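You operate a simulated robot arm through the tools that you are given. There is no shell and no other tool. Be economical: measure what you need, move in short steps, check, and stop when the job is done.

You run a simulated robot arm. Do the job below in one go: nothing can be reset, and whatever is moved stays where it is left.

TASK
Set the door sign: open, braids at 6 with 5 free seats.

It is judged by the outcome, as a careful person would: the job done as asked, and still so three seconds after it is handed in. It fails if anything else is knocked over, pushed out of place, dropped, spilled or broken.

THE ROBOT
A 7-joint arm with a four-finger gripper on a trunk, on a base that drives. Base frame: it is fixed to the floor where the robot stands at the start and does not move with it; the origin is under the middle of the robot, x ahead of it, y to its left, z up. Lengths are in m, angles in degrees, forces in N, time in s.
Its first joint turns from -69.0 to 172.0 degrees. Places, roughly: hour dial [1, 0, 1.1]; middle slider [1, -0.1, 1.3]; seats slider [0.9, -0.2, 1.1]; teal slide [1, 0, 1.4]. Payload 3.67 kg.
The TCP is the grasp point between the finger pads, 0.028 m short of the fingertips. In the tool frame z runs along the fingers and y along their closing line. The gripper opens to 0.112 m. The gripper's body begins 0.073 m behind the TCP.
Orientation is told as [roll, pitch, yaw] about the base's x, y, z axes, in that order, counted from this pose: with the fingers straight down and closing along the base's y, the tool's x points along the base's -x, its y along +y and its z along -z.

THE INTERFACE
- The arm moves only by the tool apply_moves. Its argument "rows" is a list of rows, each a list of 6 numbers: the shift along the tool's x, y, z in units of 400 mm (1.0 is 400 mm), then the turn, a rotation vector about the tool's x, y, z in units of 90 degrees (1.0 is 90 degrees). In form: [[tx, ty, tz, ax, ay, az], ...]. A call has 1 to 12 rows; each row is the pose to reach, as a shift and turn from the pose commanded when the call began, along the tool's axes at that moment. "gripper" is the closure, from 0 (fully open) to 1 (shut), set as the call begins (left out, the last holds). A call with a number of a shift or a turn outside -1 to 1 is refused whole. Each row takes 0.2 s and may step no farther than 0.05 m and 8.6 degrees from the row before; otherwise, or with a gripper value out of range, the whole call is refused. A pose out of reach is approached as far as the arm can. The call stops where the force on the tool passes 40 N (or 10 N more than at its start, if that is more) or the arm is blocked; 0.2 s more then pass. Each finger halts on what it meets, pressing with about 45 N; the grip force reading is that of the motor and also rises with nothing between the fingers. The clock runs only during rows and for 0.2 s after the last one: add rows that repeat a pose to give the fingers time. The reply holds the time, the measured pose of the TCP, the force on the tool along the base axes, the opening and the grip force, in the units named above and with some noise, with the torque about the TCP (base axes, N m) and any sound that the robot's microphone picked up, and new pictures: "show" is both (left out), scene, wrist or none.
- Cameras (640 x 400 px; columns grow to the right, rows downward): "scene" is now at [0.1308, -0.0298, 1.6935]; the picture's right is [-0.36, -0.93, -0.00], its down [-0.20, 0.08, -0.98] and it looks along [0.91, -0.35, -0.22] (base axes); focal length 293 px, centre (320, 200). "wrist" rides on the gripper at [0.06, -0.018, -0.104] in the tool frame; the picture's right is [0.29, 0.96, 0.00], its down [-0.80, 0.24, -0.55] and it looks along [-0.53, 0.16, 0.83] (tool axes); focal length 234 px, centre (320, 200). There is no depth. A picture from a camera that has moved, and an enlarged one, comes with that camera's place and axes in the base frame and with its lens. The place of the scene camera against the robot may be out by one fixed shift of up to 0.018 m in any direction.
- raise_lower(by): slides the trunk up (or, below 0, down) by that many m; the arm and the scene camera ride with it, the base frame stays. It gives what a move gives, with no picture.
- roll_base(legs): drives the robot by 1 to 6 legs, each [ahead, turn to the left] in m and degrees, along the robot's own axes; the way and the turn of a leg run together, so that a leg with both is an arc; at most 1.5 m and 180 degrees a leg. The arm and the cameras ride along, it lands a little off, and it stops where it bumps. It gives what a move gives, and a new picture of the scene camera.
- turn_head(pan, tilt): turns the head with the scene camera to pan (to the left, within 86 degrees either way) and tilt (down, from -29 to 69), counted from straight ahead of the robot. It gives what a move gives, and a new picture of the scene camera.
- close_up(camera, box): a new picture of the part [left, top, right, bottom] of that camera's present view, enlarged. No time passes.
- close_job(): hands the job in; it is judged then, once.

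Go step by step. Nothing tells you exact positions but the pictures and the camera data: compare them with the known pose of the tool, close in by small moves and look again before you grip or let go. The budget is 120 turns and 260 pictures, counting those below and the enlarged ones. Unless the task says otherwise, let go and move clear before handing in, and close with one line.

The tools are called by a JSON object that holds its "api" and its "payload". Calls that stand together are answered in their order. apply_moves: Moves the arm, as the interface text tells. Its arguments: {"type":"object","properties":{"rows":{"type":"array","items":{"type":"array","items":{"type":"number"}}},"gripper":{"type":"number"},"show":{"type":"string","enum":["both","scene","wrist","none"]}},"required":["rows"]} The other tools are called the same way: raise_lower (by) slides the trunk up or down; roll_base (legs) drives the base; turn_head (pan, tilt) turns the head that bears the scene camera; close_up (camera, box) takes an enlarged picture of a part of a camera's view; close_job () hands the job in.

At the start:

```text
t: 0.0
tcp_pos: [0.639, -0.3602, 1.6215]
ee_rot: [0.1, 0.1, 0.0]
contact_force: [0.6, 1.2, -0.4]
ft_torque: [-0.01, 0.0, -0.03]
finger_gap: 0.1121
grasp_force: 0.1
trunk travel left (down, up): [-0.775, 0.065]
robot x, y, heading: [0.0012, 0.0032, 0.3]
head pan, tilt: [-21.3, 12.5]
```

scene: 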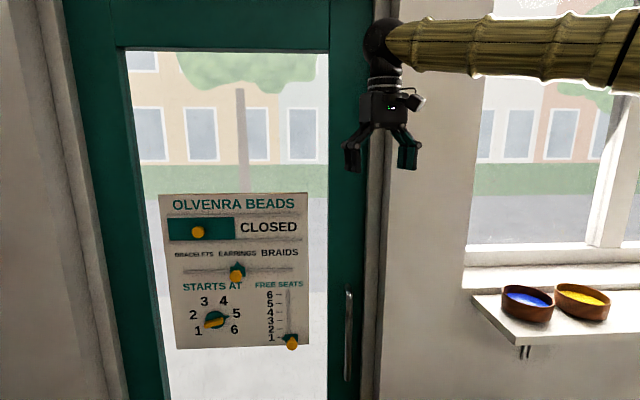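
wrist: 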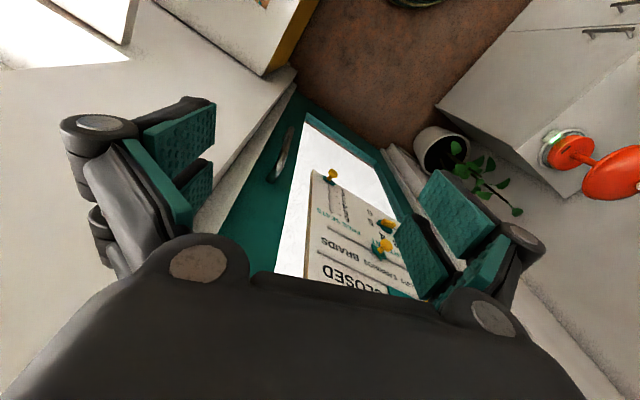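

The door sign shows CLOSED, the middle slider sits at earrings, and the dial and the seats slider are low. I'll look closer at the sign first.

{"api": "close_up", "payload": {"camera": "scene", "box": [150, 185, 320, 355]}}

{"api": "turn_head", "payload": {"pan": -5, "tilt": 25}}

```text
2.35 times, centred on (235, 270) of scene
camera zoom: at [0.1308, -0.0298, 1.6935], right [-0.36, -0.93, 0.0], down [-0.2, 0.08, -0.98], along [0.91, -0.35, -0.22], focal length 689 px, centre (520, 35)
```

zoom: 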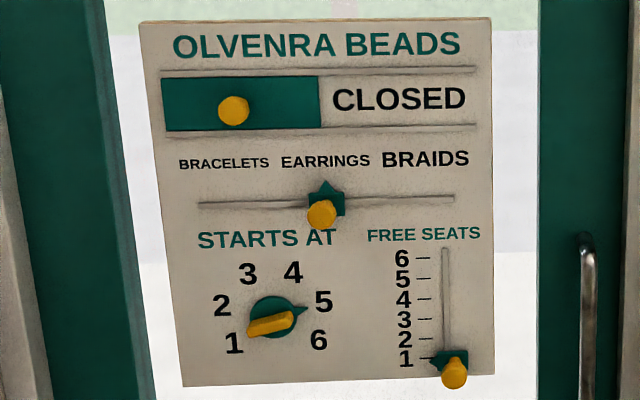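

```text
t: 0.8
tcp_pos: [0.6404, -0.3616, 1.6215]
ee_rot: [0.1, 0.0, -0.2]
contact_force: [0.6, -0.1, 0.7]
ft_torque: [0.03, 0.01, -0.01]
finger_gap: 0.112
grasp_force: 0.1
trunk travel left (down, up): [-0.775, 0.065]
robot x, y, heading: [0.0026, 0.0007, 0.2]
head pan, tilt: [-5.0, 25.0]
camera scene: at [0.1356, -0.0041, 1.6732], right [-0.09, -1.0, 0.0], down [-0.42, 0.04, -0.91], along [0.9, -0.08, -0.42], focal length 293 px, centre (320, 200)
```

scene: 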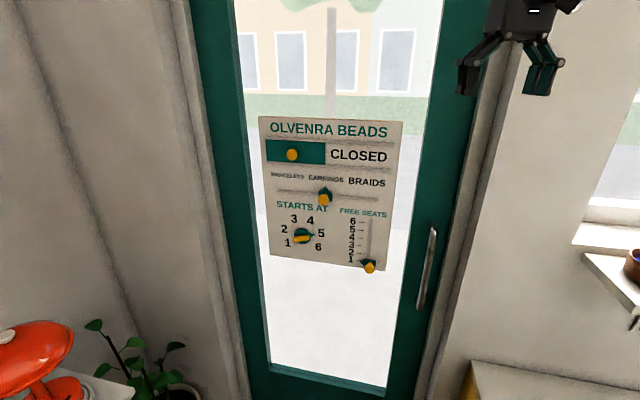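

The sign seems turned about 19°, with its right side nearer to me, at roughly x 0.9–1.0. I'll pitch the gripper to point forward.

{"api": "apply_moves", "payload": {"rows": [[0, 0, 0, 0, -0.091, 0], [0, 0, 0, 0, -0.182, 0], [0, 0, 0, 0, -0.273, 0], [0, 0, 0, 0, -0.364, 0], [0, 0, 0, 0, -0.455, 0], [0, 0, 0, 0, -0.546, 0], [0, 0, 0, 0, -0.637, 0], [0, 0, 0, 0, -0.728, 0], [0, 0, 0, 0, -0.819, 0], [0, 0, 0, 0, -0.91, 0], [0, 0, 0, 0, -1, 0], [0, 0, 0, 0, -1, 0]], "gripper": 0.5}}

```text
t: 3.4
tcp_pos: [0.6391, -0.361, 1.6216]
ee_rot: [157.8, -89.9, -157.9]
contact_force: [-0.2, 0.3, 0.2]
ft_torque: [0.01, 0.02, -0.02]
finger_gap: 0.0561
grasp_force: 0.1
trunk travel left (down, up): [-0.775, 0.065]
robot x, y, heading: [-0.0036, 0.0001, 0.2]
head pan, tilt: [-5.0, 25.0]
camera scene: at [0.1352, -0.0034, 1.6732], right [-0.09, -1.0, 0.0], down [-0.42, 0.04, -0.91], along [0.9, -0.08, -0.42], focal length 293 px, centre (320, 200)
camera wrist: at [0.5358, -0.3764, 1.5617], right [0.0, 0.96, -0.29], down [-0.56, 0.24, 0.8], along [0.83, 0.16, 0.53], focal length 234 px, centre (320, 200)
```

scene: 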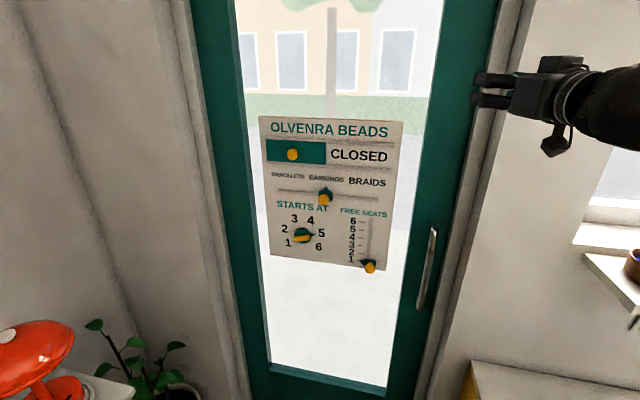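
wrist: 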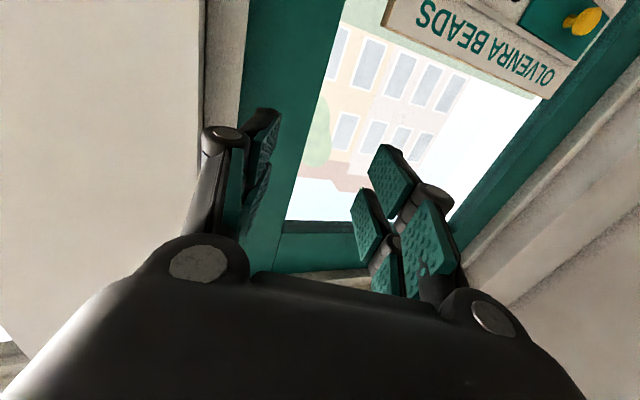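

The gripper now points forward. I'll lower the trunk and then yaw the tool to face the sign squarely.

{"api": "raise_lower", "payload": {"by": -0.25}}

{"api": "apply_moves", "payload": {"rows": [[0, 0, 0, 0.07, 0, 0], [0, 0, 0, 0.14, 0, 0], [0, 0, 0, 0.207, 0, 0]], "show": "wrist"}}

```text
t: 6.0
tcp_pos: [0.6395, -0.3601, 1.3725]
ee_rot: [126.2, -89.9, -126.3]
contact_force: [-0.5, -0.6, 1.3]
ft_torque: [-0.02, -0.03, -0.03]
finger_gap: 0.0561
grasp_force: 0.1
trunk travel left (down, up): [-0.525, 0.315]
robot x, y, heading: [-0.0019, 0.0025, 0.0]
head pan, tilt: [-5.0, 25.0]
```

```text
t: 6.8
tcp_pos: [0.639, -0.3594, 1.3727]
ee_rot: [-160.3, -90.0, 141.5]
contact_force: [-0.8, 1.1, 0.0]
ft_torque: [-0.01, 0.0, -0.03]
finger_gap: 0.0561
grasp_force: 0.1
trunk travel left (down, up): [-0.525, 0.315]
robot x, y, heading: [-0.0002, 0.002, 0.0]
head pan, tilt: [-5.0, 25.0]
camera wrist: at [0.5356, -0.3413, 1.3121], right [0.31, 0.91, -0.29], down [-0.45, 0.41, 0.8], along [0.84, -0.12, 0.53], focal length 234 px, centre (320, 200)
```

wrist: 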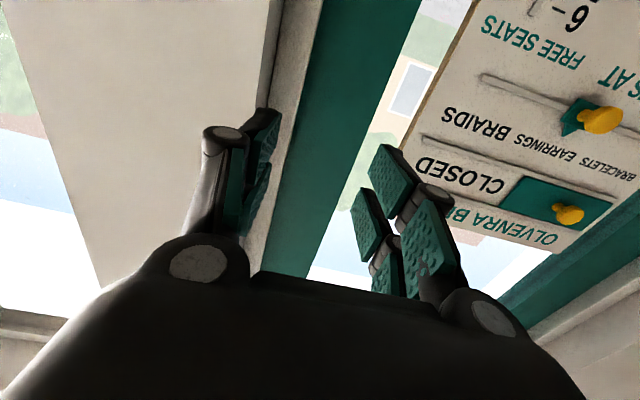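

The tool now faces the sign. I'll slide left in front of it and measure from the second viewpoint.

{"api": "apply_moves", "payload": {"rows": [[0, 0.12, 0, 0, 0, 0], [0, 0.24, 0, 0, 0, 0], [0, 0.36, 0, 0, 0, 0], [0, 0.48, 0, 0, 0, 0], [0, 0.6, 0, 0, 0, 0], [0, 0.72, 0, 0, 0, 0], [0, 0.84, 0, 0, 0, 0], [0, 0.92, 0, 0, 0, 0], [0, 0.92, 0, 0, 0, 0]]}}

{"api": "close_up", "payload": {"camera": "wrist", "box": [200, 0, 520, 200]}}

```text
t: 8.8
tcp_pos: [0.7574, -0.0122, 1.3716]
ee_rot: [85.9, -89.9, -104.7]
contact_force: [0.5, 0.5, 0.4]
ft_torque: [-0.01, 0.03, 0.04]
finger_gap: 0.0559
grasp_force: 0.1
trunk travel left (down, up): [-0.525, 0.315]
robot x, y, heading: [-0.0009, 0.0007, 0.1]
head pan, tilt: [-5.0, 25.0]
camera scene: at [0.1357, -0.0046, 1.4231], right [-0.09, -1.0, 0.0], down [-0.42, 0.04, -0.91], along [0.9, -0.08, -0.42], focal length 293 px, centre (320, 200)
camera wrist: at [0.6537, 0.0052, 1.3105], right [0.31, 0.91, -0.29], down [-0.45, 0.4, 0.8], along [0.84, -0.12, 0.53], focal length 234 px, centre (320, 200)
```

scene: 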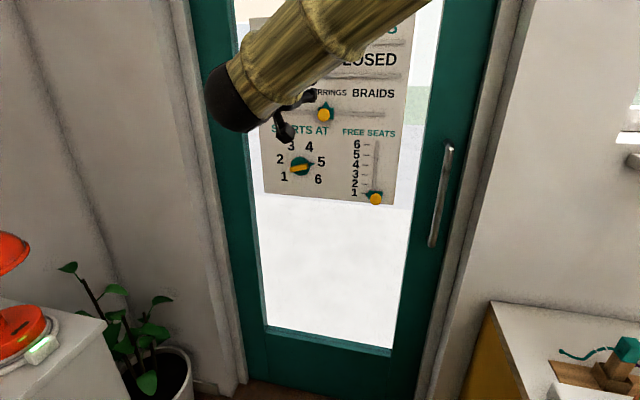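
wrist: 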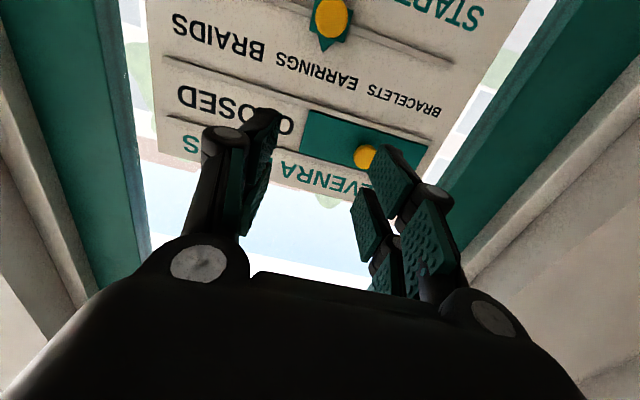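

```text
2.00 times, centred on (360, 100) of wrist
camera zoom: at [0.6537, 0.0052, 1.3105], right [0.31, 0.91, -0.29], down [-0.45, 0.4, 0.8], along [0.84, -0.12, 0.53], focal length 468 px, centre (240, 400)
```

zoom: 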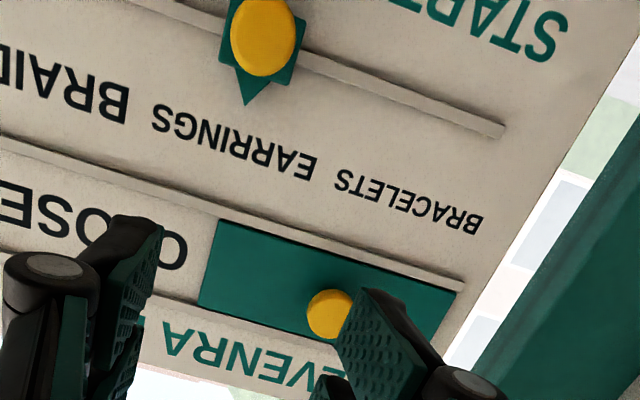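

Triangulating puts the teal knob at about (0.980, -0.001, 1.417) and the middle knob at (0.948, -0.088, 1.284). Both stick out about 35 mm. I'll line up in front of the teal knob.

{"api": "apply_moves", "payload": {"rows": [[-0.029, 0.051, 0.086, 0, 0, 0], [-0.058, 0.102, 0.172, 0, 0, 0], [-0.087, 0.153, 0.258, 0, 0, 0], [-0.115, 0.204, 0.345, 0, 0, 0], [-0.115, 0.204, 0.345, 0, 0, 0]]}}

{"api": "close_up", "payload": {"camera": "wrist", "box": [200, 60, 520, 260]}}

```text
t: 10.0
tcp_pos: [0.9136, 0.021, 1.4181]
ee_rot: [129.3, -89.9, -148.0]
contact_force: [0.1, -0.9, -0.5]
ft_torque: [0.02, -0.01, 0.01]
finger_gap: 0.056
grasp_force: 0.0
trunk travel left (down, up): [-0.525, 0.315]
robot x, y, heading: [0.0005, -0.0008, -0.1]
head pan, tilt: [-5.0, 25.0]
camera scene: at [0.1347, -0.0041, 1.4232], right [-0.09, -1.0, 0.0], down [-0.42, 0.04, -0.91], along [0.9, -0.08, -0.42], focal length 293 px, centre (320, 200)
camera wrist: at [0.8099, 0.0379, 1.3584], right [0.31, 0.91, -0.29], down [-0.45, 0.4, 0.8], along [0.84, -0.12, 0.53], focal length 234 px, centre (320, 200)
```

scene: 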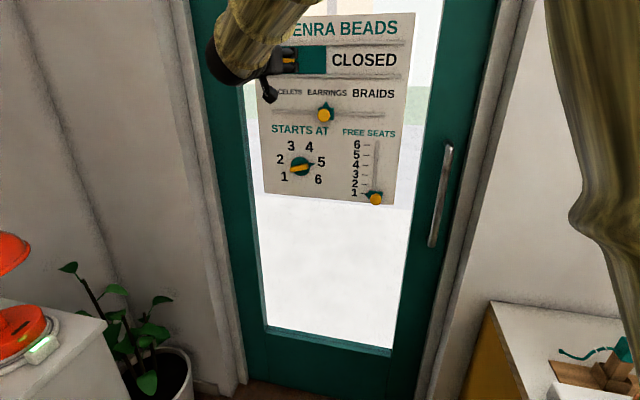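
wrist: 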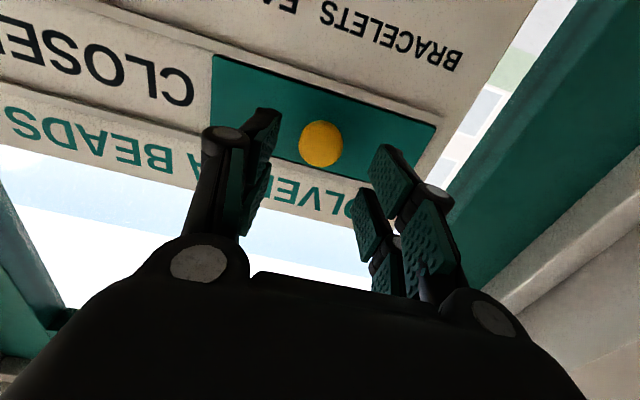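

```text
2.00 times, centred on (360, 160) of wrist
camera zoom: at [0.8099, 0.0379, 1.3584], right [0.31, 0.91, -0.29], down [-0.45, 0.4, 0.8], along [0.84, -0.12, 0.53], focal length 468 px, centre (240, 280)
```

zoom: 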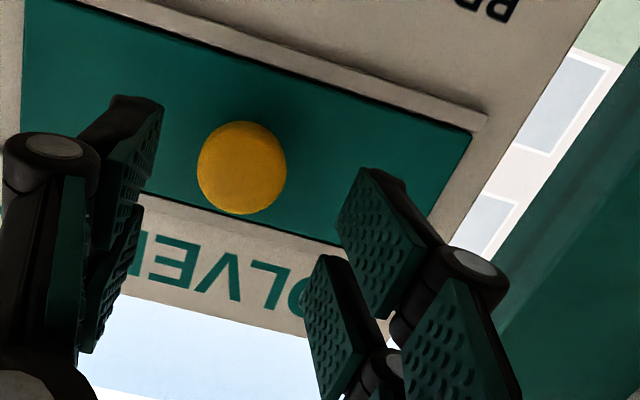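

The knob is centred between the fingers. I'll advance 65 mm and grip it.

{"api": "apply_moves", "payload": {"rows": [[0, 0, 0.06, 0, 0, 0], [0, 0, 0.12, 0, 0, 0], [0, 0, 0.16, 0, 0, 0], [0, 0, 0.16, 0, 0, 0]], "show": "wrist"}}

{"api": "apply_moves", "payload": {"rows": [[0, 0, 0, 0, 0, 0], [0, 0, 0, 0, 0, 0]], "gripper": 0.85, "show": "wrist"}}

```text
t: 11.0
tcp_pos: [0.9743, 0.0007, 1.4194]
ee_rot: [136.7, -90.0, -155.5]
contact_force: [0.7, 0.6, 1.0]
ft_torque: [0.01, 0.0, 0.0]
finger_gap: 0.056
grasp_force: 0.0
trunk travel left (down, up): [-0.525, 0.315]
robot x, y, heading: [-0.0031, 0.0001, 0.2]
head pan, tilt: [-5.0, 25.0]
camera wrist: at [0.8705, 0.0187, 1.3593], right [0.31, 0.91, -0.29], down [-0.45, 0.4, 0.8], along [0.84, -0.12, 0.53], focal length 234 px, centre (320, 200)
```

wrist: 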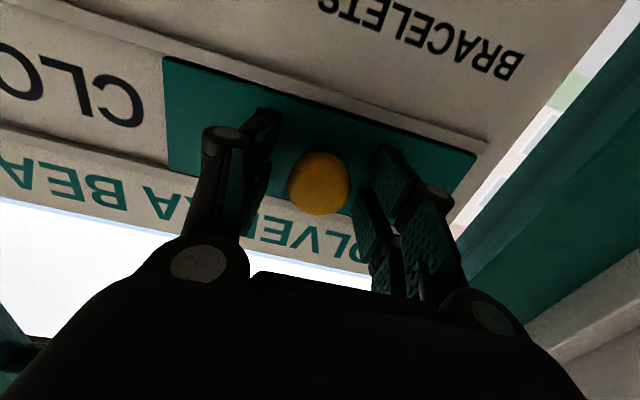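

```text
t: 11.6
tcp_pos: [0.9738, 0.0014, 1.4186]
ee_rot: [84.2, -89.9, -102.9]
contact_force: [-0.6, -2.2, -2.1]
ft_torque: [0.05, 0.03, -0.08]
finger_gap: 0.0306
grasp_force: 44.9
trunk travel left (down, up): [-0.525, 0.315]
robot x, y, heading: [-0.0005, 0.0051, -0.0]
head pan, tilt: [-5.0, 25.0]
camera wrist: at [0.8707, 0.0186, 1.3588], right [0.31, 0.91, -0.29], down [-0.45, 0.4, 0.8], along [0.84, -0.12, 0.53], focal length 234 px, centre (320, 200)
```

wrist: 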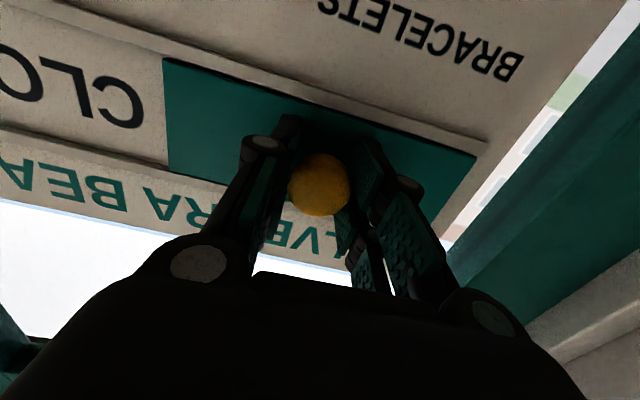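

I have the knob. I'll slide it to the right in small steps and watch the force.

{"api": "apply_moves", "payload": {"rows": [[0, -0.03, 0, 0, 0, 0], [0, -0.08, 0, 0, 0, 0], [0, -0.13, 0, 0, 0, 0], [0, -0.18, 0, 0, 0, 0], [0, -0.23, 0, 0, 0, 0], [0, -0.23, 0, 0, 0, 0]]}}

```text
t: 13.0
tcp_pos: [0.9454, -0.0867, 1.4188]
ee_rot: [102.6, -89.8, -121.3]
contact_force: [19.1, -5.0, 12.0]
ft_torque: [0.07, 0.02, -0.18]
finger_gap: 0.0306
grasp_force: 45.0
trunk travel left (down, up): [-0.525, 0.315]
robot x, y, heading: [0.0012, 0.0022, 0.0]
head pan, tilt: [-5.0, 25.0]
camera scene: at [0.1372, -0.0039, 1.4231], right [-0.09, -1.0, 0.0], down [-0.42, 0.04, -0.91], along [0.9, -0.08, -0.42], focal length 293 px, centre (320, 200)
camera wrist: at [0.8422, -0.0691, 1.3588], right [0.31, 0.91, -0.29], down [-0.45, 0.4, 0.8], along [0.84, -0.12, 0.53], focal length 234 px, centre (320, 200)
```

scene: 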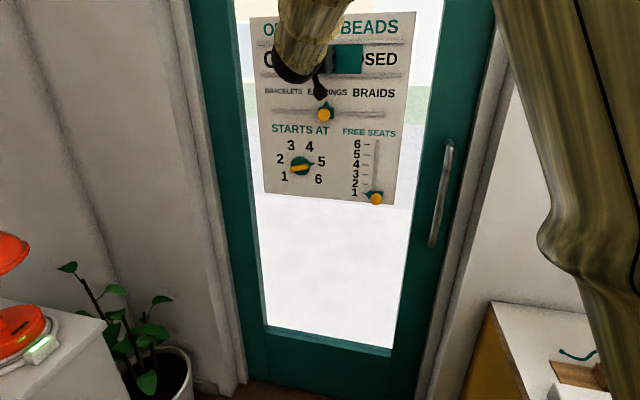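
wrist: 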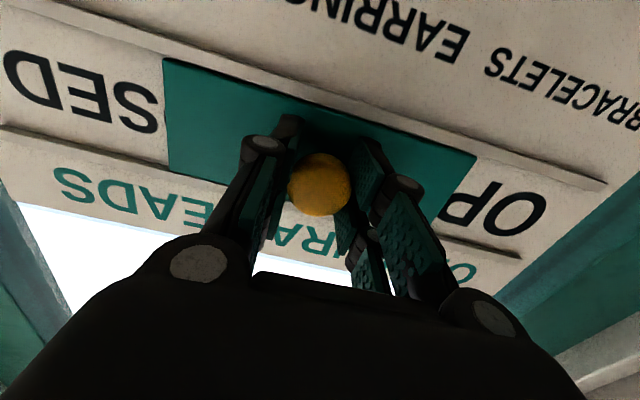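

OPEN is appearing. The sideways forces show a small misalignment, so I'll continue with a slight correction.

{"api": "apply_moves", "payload": {"rows": [[-0.003, -0.01, 0.004, 0, 0, 0], [-0.004, -0.06, 0.007, 0, 0, 0], [-0.005, -0.11, 0.009, 0, 0, 0], [-0.006, -0.16, 0.011, 0, 0, 0], [-0.006, -0.2, 0.013, 0, 0, 0], [-0.006, -0.2, 0.013, 0, 0, 0]]}}

```text
t: 14.3
tcp_pos: [0.9213, -0.1602, 1.418]
ee_rot: [-2.1, -89.7, -16.5]
contact_force: [-12.0, 4.9, -2.5]
ft_torque: [0.04, -0.36, -0.28]
finger_gap: 0.0307
grasp_force: 45.0
trunk travel left (down, up): [-0.525, 0.315]
robot x, y, heading: [-0.0044, -0.0006, 0.4]
head pan, tilt: [-5.0, 25.0]
stopped in row 6: the force on the tool passed its limit at 41 N (the readings are from after the stop); the commanded pose is now the measured one
camera scene: at [0.1337, -0.0022, 1.4236], right [-0.09, -1.0, 0.0], down [-0.42, 0.04, -0.91], along [0.9, -0.08, -0.42], focal length 293 px, centre (320, 200)
camera wrist: at [0.8184, -0.1427, 1.3594], right [0.3, 0.91, -0.29], down [-0.45, 0.4, 0.8], along [0.84, -0.11, 0.53], focal length 234 px, centre (320, 200)
```

scene: 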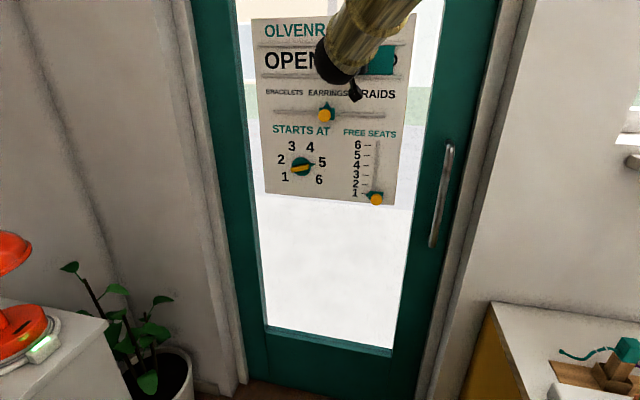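
wrist: 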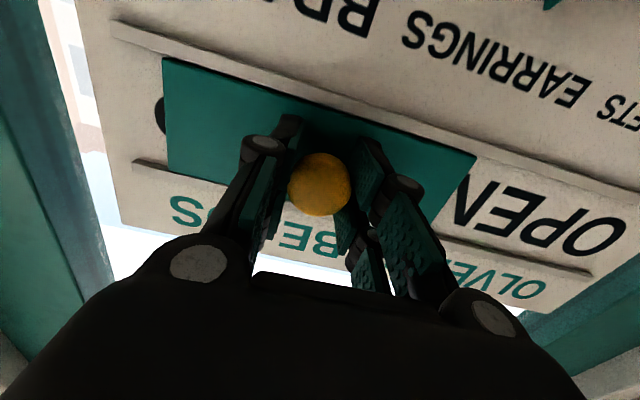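

A sliver of the "D" still shows, so about 20–30 mm is left. I'll carry on in small steps.

{"api": "apply_moves", "payload": {"rows": [[0, -0.015, -0.004, 0, 0, 0], [0, -0.03, -0.005, 0, 0, 0], [0, -0.045, -0.005, 0, 0, 0], [0, -0.06, -0.005, 0, 0, 0], [0, -0.07, -0.005, 0, 0, 0]]}}

```text
t: 15.6
tcp_pos: [0.917, -0.1811, 1.4188]
ee_rot: [-59.1, -89.8, 41.2]
contact_force: [14.4, 10.4, 5.7]
ft_torque: [-0.12, -0.14, 0.65]
finger_gap: 0.0306
grasp_force: 45.4
trunk travel left (down, up): [-0.525, 0.315]
robot x, y, heading: [-0.0017, -0.0009, 0.3]
head pan, tilt: [-5.0, 25.0]
stopped in row 5: the force on the tool passed its limit at 41 N (the readings are from after the stop); the commanded pose is now the measured one
camera scene: at [0.1372, -0.0017, 1.4227], right [-0.08, -1.0, 0.0], down [-0.42, 0.03, -0.91], along [0.9, -0.08, -0.42], focal length 293 px, centre (320, 200)
camera wrist: at [0.8117, -0.1641, 1.3592], right [0.3, 0.91, -0.29], down [-0.45, 0.4, 0.8], along [0.84, -0.11, 0.53], focal length 234 px, centre (320, 200)
```

scene: 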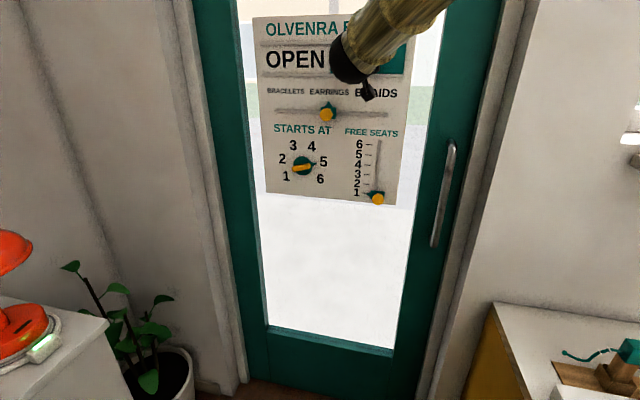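
wrist: 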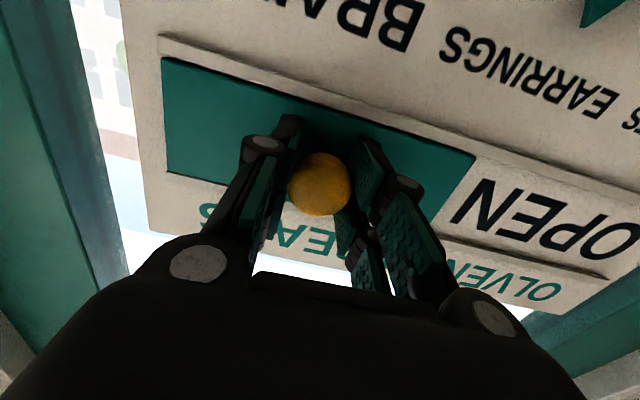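

OPEN is fully uncovered, and the slide has travelled 191 mm to its stop. I'll release it and back off.

{"api": "apply_moves", "payload": {"rows": [[0, 0, 0, 0, 0, 0], [0, 0, 0, 0, 0, 0]], "gripper": 0.5, "show": "none"}}

{"api": "apply_moves", "payload": {"rows": [[0, 0, -0.06, 0, 0, 0], [0, 0, -0.15, 0, 0, 0], [0, 0, -0.25, 0, 0, 0], [0, 0, -0.25, 0, 0, 0]]}}

```text
t: 16.2
tcp_pos: [0.9137, -0.1841, 1.4203]
ee_rot: [18.4, -89.9, -36.6]
contact_force: [-0.2, 0.1, -0.1]
ft_torque: [0.02, -0.03, -0.04]
finger_gap: 0.0562
grasp_force: 0.0
trunk travel left (down, up): [-0.525, 0.315]
robot x, y, heading: [0.0027, -0.0035, 0.1]
head pan, tilt: [-5.0, 25.0]
```

```text
t: 17.2
tcp_pos: [0.8173, -0.1482, 1.418]
ee_rot: [-76.3, -89.7, 58.1]
contact_force: [-0.2, 0.2, -0.6]
ft_torque: [-0.02, -0.01, -0.07]
finger_gap: 0.0559
grasp_force: 0.1
trunk travel left (down, up): [-0.525, 0.315]
robot x, y, heading: [-0.0013, -0.0008, 0.0]
head pan, tilt: [-5.0, 25.0]
camera scene: at [0.136, -0.0007, 1.4231], right [-0.08, -1.0, 0.0], down [-0.42, 0.03, -0.91], along [0.9, -0.08, -0.42], focal length 293 px, centre (320, 200)
camera wrist: at [0.7136, -0.1314, 1.3587], right [0.3, 0.91, -0.29], down [-0.45, 0.4, 0.8], along [0.84, -0.11, 0.53], focal length 234 px, centre (320, 200)
```

scene: 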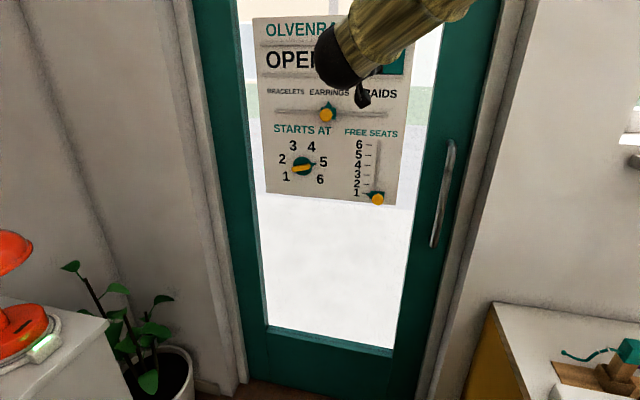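
wrist: 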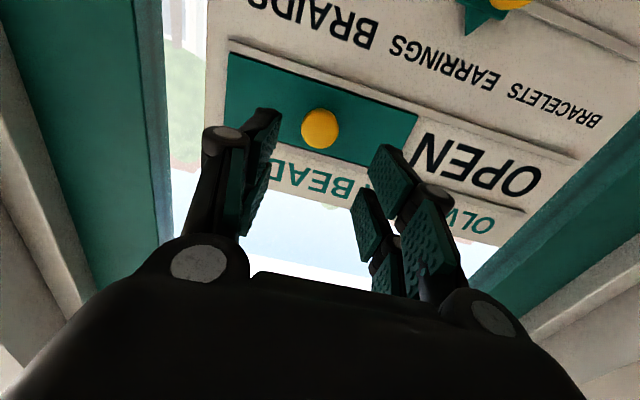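

The slide stays put. Next is the middle slider: I'll lower the trunk and shift to line up with its knob.

{"api": "raise_lower", "payload": {"by": -0.134}}

{"api": "apply_moves", "payload": {"rows": [[0, 0.1, 0, 0, 0, 0], [0, 0.2, 0, 0, 0, 0], [0, 0.245, 0.05, 0, 0, 0], [0, 0.245, 0.08, 0, 0, 0]]}}

{"api": "close_up", "payload": {"camera": "wrist", "box": [160, 0, 480, 200]}}

```text
t: 18.8
tcp_pos: [0.8178, -0.1518, 1.2855]
ee_rot: [13.7, -90.1, -31.9]
contact_force: [-0.2, -0.3, 0.2]
ft_torque: [0.0, 0.04, 0.02]
finger_gap: 0.0558
grasp_force: 0.1
trunk travel left (down, up): [-0.391, 0.449]
robot x, y, heading: [-0.001, -0.0031, 0.3]
head pan, tilt: [-5.0, 25.0]
```

```text
t: 19.8
tcp_pos: [0.877, -0.0662, 1.2849]
ee_rot: [17.2, -89.9, -35.4]
contact_force: [-0.1, 1.1, -0.1]
ft_torque: [-0.02, -0.03, 0.04]
finger_gap: 0.0558
grasp_force: 0.1
trunk travel left (down, up): [-0.391, 0.449]
robot x, y, heading: [-0.0003, 0.0038, 0.1]
head pan, tilt: [-5.0, 25.0]
camera scene: at [0.1357, -0.0029, 1.2891], right [-0.08, -1.0, 0.0], down [-0.42, 0.04, -0.91], along [0.9, -0.08, -0.42], focal length 293 px, centre (320, 200)
camera wrist: at [0.7742, -0.0506, 1.2246], right [0.3, 0.91, -0.29], down [-0.45, 0.4, 0.8], along [0.84, -0.11, 0.53], focal length 234 px, centre (320, 200)
```

scene: 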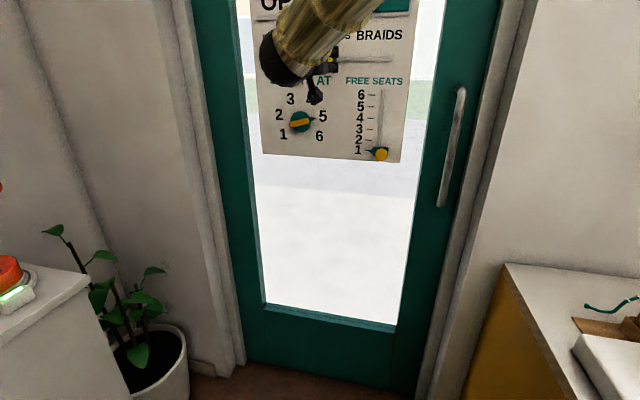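
wrist: 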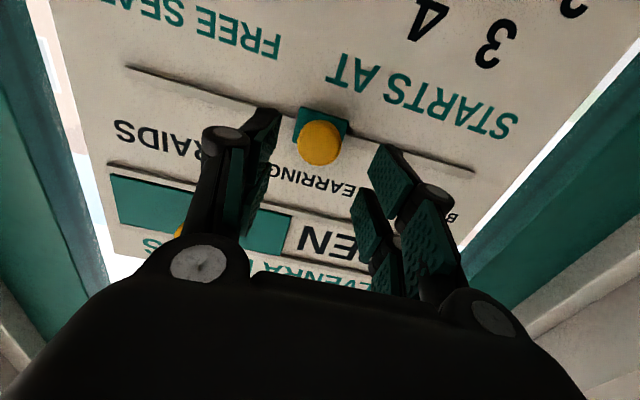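

```text
2.00 times, centred on (320, 100) of wrist
camera zoom: at [0.7742, -0.0506, 1.2246], right [0.3, 0.91, -0.29], down [-0.45, 0.4, 0.8], along [0.84, -0.11, 0.53], focal length 468 px, centre (320, 400)
```

zoom: 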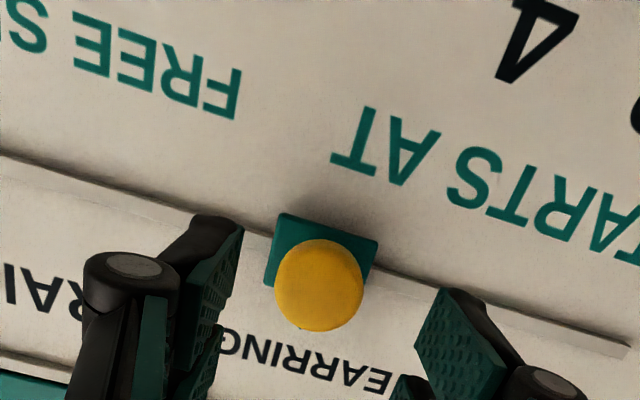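

The knob is centred. I'll advance 72 mm and grip it.

{"api": "apply_moves", "payload": {"rows": [[0, 0.002, 0.06, 0, 0, 0], [0, 0.002, 0.12, 0, 0, 0], [0, 0.002, 0.178, 0, 0, 0], [0, 0.002, 0.178, 0, 0, 0]], "show": "none"}}

{"api": "apply_moves", "payload": {"rows": [[0, 0, 0, 0, 0, 0], [0, 0, 0, 0, 0, 0]], "gripper": 0.85, "show": "wrist"}}

{"api": "apply_moves", "payload": {"rows": [[0, -0.03, 0.001, 0, 0, 0], [0, -0.06, 0.002, 0, 0, 0], [0, -0.1, 0.003, 0, 0, 0], [0, -0.14, 0.004, 0, 0, 0], [0, -0.18, 0.005, 0, 0, 0], [0, -0.2, 0.006, 0, 0, 0]]}}

```text
t: 20.8
tcp_pos: [0.9464, -0.0894, 1.2849]
ee_rot: [25.2, -90.0, -43.7]
contact_force: [0.4, -0.8, 1.1]
ft_torque: [0.02, 0.02, 0.0]
finger_gap: 0.056
grasp_force: 0.0
trunk travel left (down, up): [-0.391, 0.449]
robot x, y, heading: [0.0055, -0.0001, 0.4]
head pan, tilt: [-5.0, 25.0]
```

```text
t: 21.4
tcp_pos: [0.946, -0.0895, 1.2827]
ee_rot: [3.5, -89.9, -21.8]
contact_force: [3.2, -1.6, -0.7]
ft_torque: [0.01, 0.05, -0.07]
finger_gap: 0.0429
grasp_force: 45.1
trunk travel left (down, up): [-0.391, 0.449]
robot x, y, heading: [-0.0037, 0.0003, 0.4]
head pan, tilt: [-5.0, 25.0]
camera wrist: at [0.8425, -0.0724, 1.2233], right [0.3, 0.91, -0.29], down [-0.45, 0.4, 0.8], along [0.84, -0.11, 0.53], focal length 234 px, centre (320, 200)
```

wrist: 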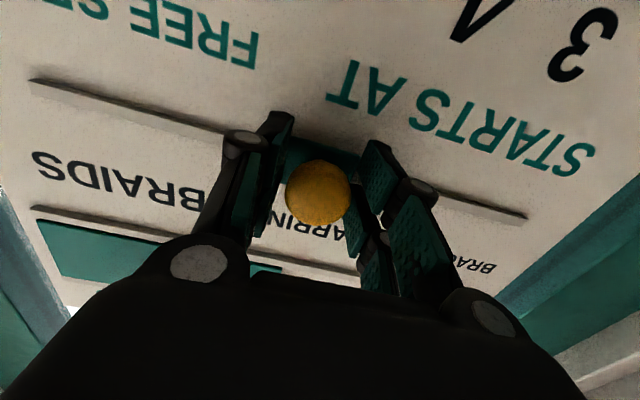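

```text
t: 22.5
tcp_pos: [0.9286, -0.1462, 1.2837]
ee_rot: [3.7, -89.7, -21.7]
contact_force: [-10.3, 2.3, -4.5]
ft_torque: [0.23, -0.08, -0.11]
finger_gap: 0.043
grasp_force: 45.2
trunk travel left (down, up): [-0.391, 0.449]
robot x, y, heading: [-0.0005, -0.0001, 0.2]
head pan, tilt: [-5.0, 25.0]
stopped in row 5: the force on the tool passed its limit at 42 N (the readings are from after the stop); the commanded pose is now the measured one
camera scene: at [0.1345, -0.0026, 1.2895], right [-0.08, -1.0, 0.0], down [-0.42, 0.04, -0.91], along [0.9, -0.08, -0.42], focal length 293 px, centre (320, 200)
camera wrist: at [0.824, -0.1293, 1.2238], right [0.3, 0.91, -0.29], down [-0.45, 0.4, 0.8], along [0.84, -0.11, 0.53], focal length 234 px, centre (320, 200)
```

scene: 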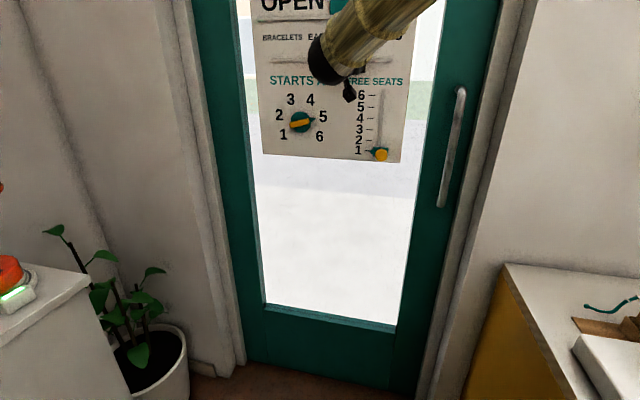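
wrist: 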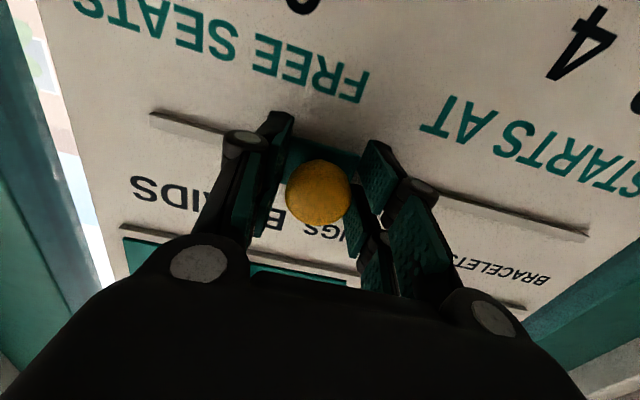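

It slides. It has gone 58 of about 125 mm from EARRINGS to BRAIDS, so I'll continue without pressing inwards.

{"api": "apply_moves", "payload": {"rows": [[0, -0.025, -0.003, 0, 0, 0], [0, -0.055, -0.003, 0, 0, 0], [0, -0.085, -0.003, 0, 0, 0], [0, -0.115, -0.002, 0, 0, 0], [0, -0.14, -0.002, 0, 0, 0], [0, -0.14, -0.002, 0, 0, 0]]}}

```text
t: 23.9
tcp_pos: [0.9104, -0.1983, 1.2836]
ee_rot: [3.9, -89.8, -22.1]
contact_force: [10.5, -3.2, 11.9]
ft_torque: [-0.12, -0.44, -0.2]
finger_gap: 0.0428
grasp_force: 44.7
trunk travel left (down, up): [-0.391, 0.449]
robot x, y, heading: [-0.0028, -0.0006, 0.3]
head pan, tilt: [-5.0, 25.0]
camera scene: at [0.1355, -0.003, 1.2892], right [-0.08, -1.0, 0.0], down [-0.42, 0.04, -0.91], along [0.9, -0.08, -0.42], focal length 293 px, centre (320, 200)
camera wrist: at [0.8068, -0.1823, 1.2236], right [0.3, 0.91, -0.29], down [-0.45, 0.4, 0.8], along [0.84, -0.11, 0.53], focal length 234 px, centre (320, 200)
```

scene: 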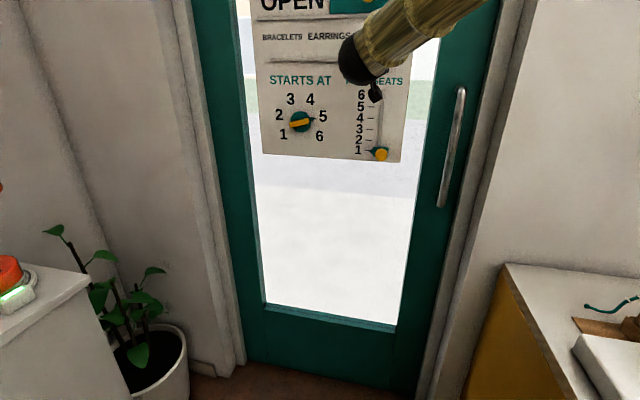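
wrist: 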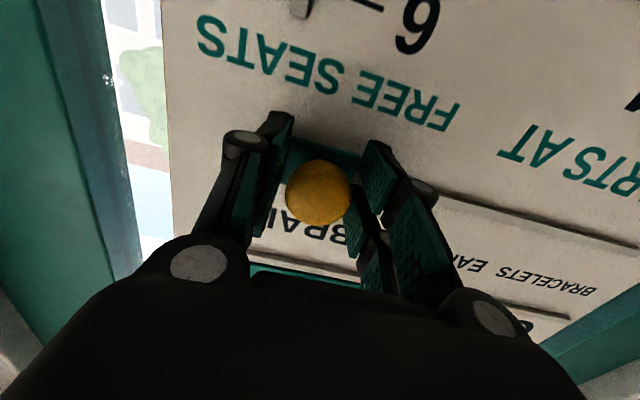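

The slider has moved about 114 mm, so roughly 10 mm more is needed. Then I'll release it and back off to check.

{"api": "apply_moves", "payload": {"rows": [[0, -0.015, 0.001, 0, 0, 0], [0, -0.027, 0.001, 0, 0, 0], [0, -0.027, 0.001, 0, 0, 0]], "show": "none"}}

{"api": "apply_moves", "payload": {"rows": [[0, 0, 0, 0, 0, 0], [0, 0, 0, 0, 0, 0]], "gripper": 0.5, "show": "none"}}

{"api": "apply_moves", "payload": {"rows": [[0, 0, -0.06, 0, 0, 0], [0, 0, -0.15, 0, 0, 0], [0, 0, -0.25, 0, 0, 0], [0, 0, -0.25, 0, 0, 0]]}}

{"api": "close_up", "payload": {"camera": "wrist", "box": [200, 20, 520, 220]}}

```text
t: 24.7
tcp_pos: [0.9076, -0.2089, 1.2831]
ee_rot: [-0.2, -89.8, -17.9]
contact_force: [-0.5, 2.4, 9.2]
ft_torque: [0.13, -0.35, 0.01]
finger_gap: 0.0428
grasp_force: 44.8
trunk travel left (down, up): [-0.391, 0.449]
robot x, y, heading: [-0.0026, 0.0013, 0.3]
head pan, tilt: [-5.0, 25.0]
```

```text
t: 25.3
tcp_pos: [0.9102, -0.2118, 1.2818]
ee_rot: [-1.8, -89.7, -16.4]
contact_force: [1.2, -0.7, 0.0]
ft_torque: [0.02, -0.02, 0.04]
finger_gap: 0.056
grasp_force: 0.1
trunk travel left (down, up): [-0.391, 0.449]
robot x, y, heading: [0.0002, -0.0011, 0.1]
head pan, tilt: [-5.0, 25.0]
```

```text
t: 26.3
tcp_pos: [0.8109, -0.1777, 1.2833]
ee_rot: [-14.1, -89.7, -4.0]
contact_force: [-0.4, 0.4, 0.0]
ft_torque: [0.0, -0.01, -0.03]
finger_gap: 0.0563
grasp_force: 0.0
trunk travel left (down, up): [-0.391, 0.449]
robot x, y, heading: [0.0, 0.0013, 0.3]
head pan, tilt: [-5.0, 25.0]
camera scene: at [0.1354, -0.0021, 1.2891], right [-0.08, -1.0, 0.0], down [-0.42, 0.03, -0.91], along [0.9, -0.08, -0.42], focal length 293 px, centre (320, 200)
camera wrist: at [0.7082, -0.1626, 1.2229], right [0.3, 0.91, -0.29], down [-0.45, 0.4, 0.8], along [0.84, -0.11, 0.53], focal length 234 px, centre (320, 200)
```

scene: 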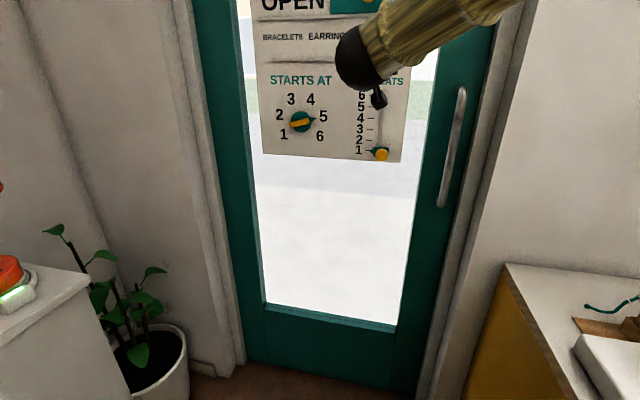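
wrist: 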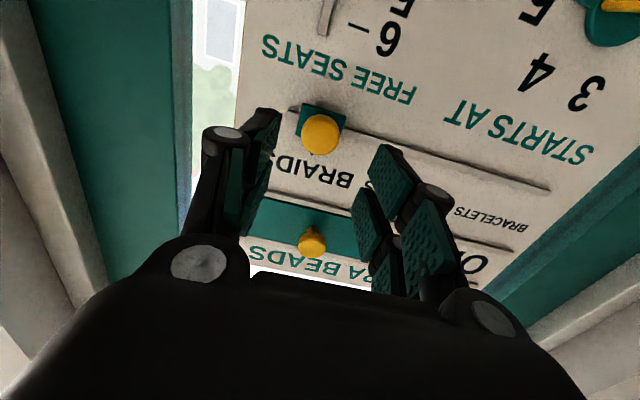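

```text
2.00 times, centred on (360, 120) of wrist
camera zoom: at [0.7082, -0.1626, 1.2229], right [0.3, 0.91, -0.29], down [-0.45, 0.4, 0.8], along [0.84, -0.11, 0.53], focal length 468 px, centre (240, 360)
```

zoom: 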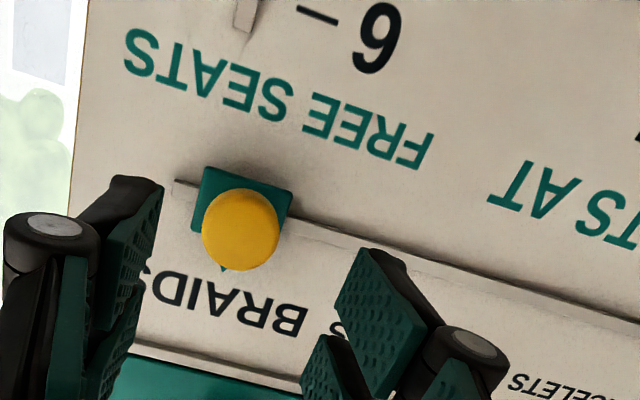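

The BRAIDS pointer is centred on its label. Next is the dial: I'll lower the trunk, move left and look at it.

{"api": "raise_lower", "payload": {"by": -0.13}}

{"api": "apply_moves", "payload": {"rows": [[0, 0.1, 0, 0, 0, 0], [0, 0.2, 0, 0, 0, 0], [0, 0.2, 0, 0, 0, 0]], "show": "wrist"}}

{"api": "apply_moves", "payload": {"rows": [[0, 0.1, 0, 0, 0, 0], [0, 0.2, 0, 0, 0, 0], [0, 0.3, 0, 0, 0, 0], [0, 0.3, 0, 0, 0, 0]], "show": "both"}}

{"api": "close_up", "payload": {"camera": "wrist", "box": [200, 20, 520, 220]}}

```text
t: 27.9
tcp_pos: [0.8126, -0.1794, 1.1535]
ee_rot: [-1.9, -89.7, -16.3]
contact_force: [0.0, -0.6, -0.7]
ft_torque: [-0.01, -0.02, 0.02]
finger_gap: 0.0561
grasp_force: 0.0
trunk travel left (down, up): [-0.261, 0.579]
robot x, y, heading: [-0.0017, -0.0021, 0.2]
head pan, tilt: [-5.0, 25.0]
```

```text
t: 28.7
tcp_pos: [0.8364, -0.1022, 1.1533]
ee_rot: [0.0, -89.7, -18.3]
contact_force: [0.4, -0.1, 0.1]
ft_torque: [0.01, 0.0, -0.04]
finger_gap: 0.0558
grasp_force: 0.0
trunk travel left (down, up): [-0.261, 0.579]
robot x, y, heading: [0.0046, 0.0018, 0.1]
head pan, tilt: [-5.0, 25.0]
camera wrist: at [0.7315, -0.0862, 1.0934], right [0.3, 0.91, -0.29], down [-0.45, 0.4, 0.8], along [0.84, -0.11, 0.53], focal length 234 px, centre (320, 200)
```

wrist: 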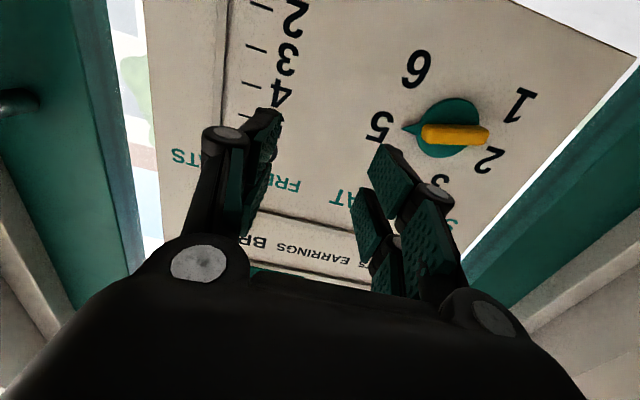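

```text
t: 29.7
tcp_pos: [0.873, 0.0084, 1.1515]
ee_rot: [-0.8, -89.7, -17.4]
contact_force: [0.4, -0.2, -0.4]
ft_torque: [0.0, -0.04, -0.02]
finger_gap: 0.0561
grasp_force: 0.1
trunk travel left (down, up): [-0.261, 0.579]
robot x, y, heading: [-0.0004, 0.0019, 0.4]
head pan, tilt: [-5.0, 25.0]
camera scene: at [0.1354, -0.0024, 1.1591], right [-0.08, -1.0, 0.0], down [-0.42, 0.04, -0.91], along [0.9, -0.08, -0.42], focal length 293 px, centre (320, 200)
camera wrist: at [0.7698, 0.0255, 1.0922], right [0.3, 0.91, -0.29], down [-0.45, 0.4, 0.8], along [0.84, -0.11, 0.53], focal length 234 px, centre (320, 200)
```

scene: 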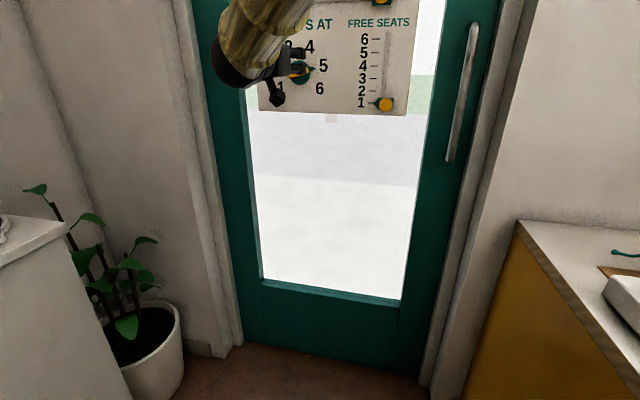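
wrist: 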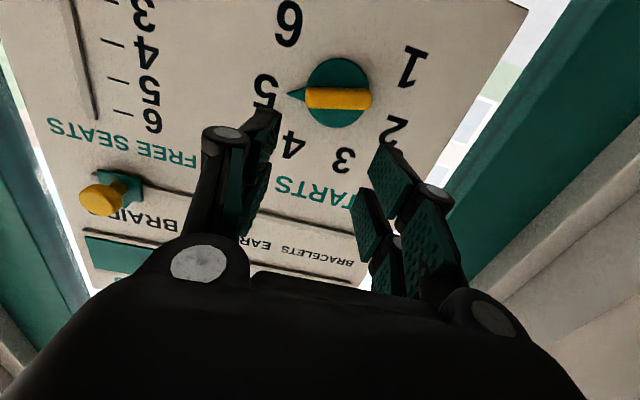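

```text
2.00 times, centred on (360, 120) of wrist
camera zoom: at [0.7698, 0.0255, 1.0922], right [0.3, 0.91, -0.29], down [-0.45, 0.4, 0.8], along [0.84, -0.11, 0.53], focal length 468 px, centre (240, 360)
```

zoom: 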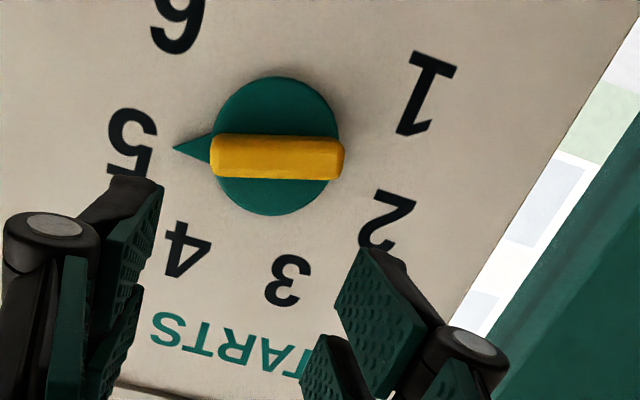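

The dial's centre is at about u-aligned (0.988, -0.018, 1.124). The bar and pointer are 15° above horizontal at 5, and 6 is 50° clockwise from there. I'll open the fingers wider, rotate 15° to line up with the bar and approach partway.

{"api": "apply_moves", "payload": {"rows": [[0.02, 0.01, 0, 0, 0, -0.08], [0.045, 0.02, 0.04, 0, 0, -0.16], [0.0675, 0.027, 0.1, 0, 0, -0.17], [0.0675, 0.027, 0.16, 0, 0, -0.17], [0.0675, 0.027, 0.183, 0, 0, -0.17], [0.0675, 0.027, 0.183, 0, 0, -0.17]], "gripper": 0.2}}

{"api": "close_up", "payload": {"camera": "wrist", "box": [160, 60, 480, 260]}}

```text
t: 31.3
tcp_pos: [0.9452, -0.0232, 1.147]
ee_rot: [-89.9, -77.2, 71.2]
contact_force: [-0.6, -0.3, 0.1]
ft_torque: [0.02, 0.02, 0.01]
finger_gap: 0.0897
grasp_force: 0.0
trunk travel left (down, up): [-0.261, 0.579]
robot x, y, heading: [0.0011, -0.002, 0.3]
head pan, tilt: [-5.0, 25.0]
stopped in row 6: the arm was blocked; the commanded pose is now the measured one
camera scene: at [0.1353, -0.0031, 1.1591], right [-0.08, -1.0, 0.0], down [-0.42, 0.04, -0.91], along [0.9, -0.08, -0.42], focal length 293 px, centre (320, 200)
camera wrist: at [0.8374, -0.018, 1.093], right [0.28, 0.82, -0.5], down [-0.39, 0.57, 0.72], along [0.88, -0.01, 0.48], focal length 234 px, centre (320, 200)
```

scene: 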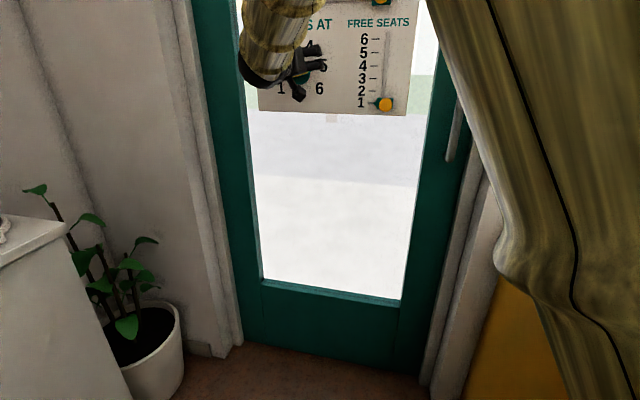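
wrist: 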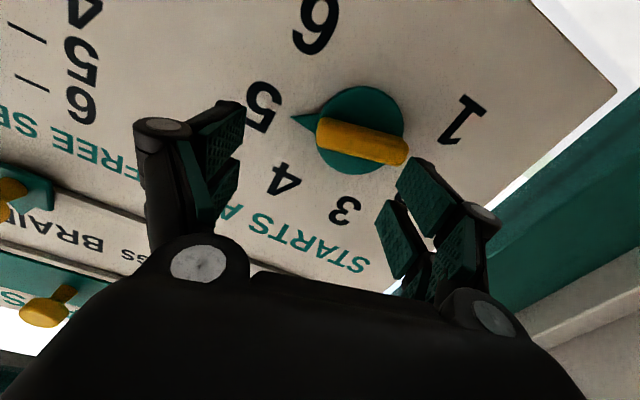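

```text
2.00 times, centred on (320, 160) of wrist
camera zoom: at [0.8374, -0.018, 1.093], right [0.28, 0.82, -0.5], down [-0.39, 0.57, 0.72], along [0.88, -0.01, 0.48], focal length 468 px, centre (320, 280)
```

zoom: 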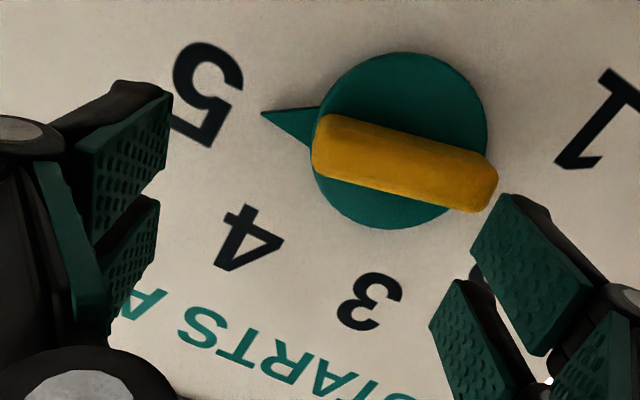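

The arm was blocked short with no tool force, so it may be at a joint limit or the elbow may be touching something. I'll look right towards the elbow.

{"api": "turn_head", "payload": {"pan": -45, "tilt": 25}}

```text
t: 32.4
tcp_pos: [0.9456, -0.0228, 1.1469]
ee_rot: [-89.9, -77.0, 71.2]
contact_force: [-0.2, 0.3, 0.2]
ft_torque: [0.01, 0.0, 0.01]
finger_gap: 0.0893
grasp_force: 0.0
trunk travel left (down, up): [-0.261, 0.579]
robot x, y, heading: [-0.0014, -0.0041, 0.3]
head pan, tilt: [-45.0, 25.0]
camera scene: at [0.109, -0.0598, 1.1591], right [-0.7, -0.71, 0.0], down [-0.3, 0.3, -0.91], along [0.64, -0.64, -0.42], focal length 293 px, centre (320, 200)
```

scene: 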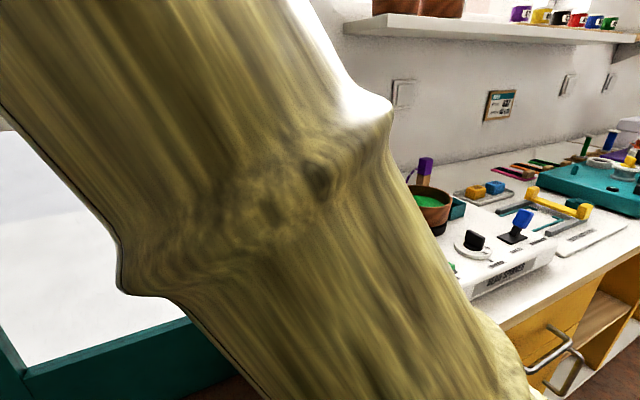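

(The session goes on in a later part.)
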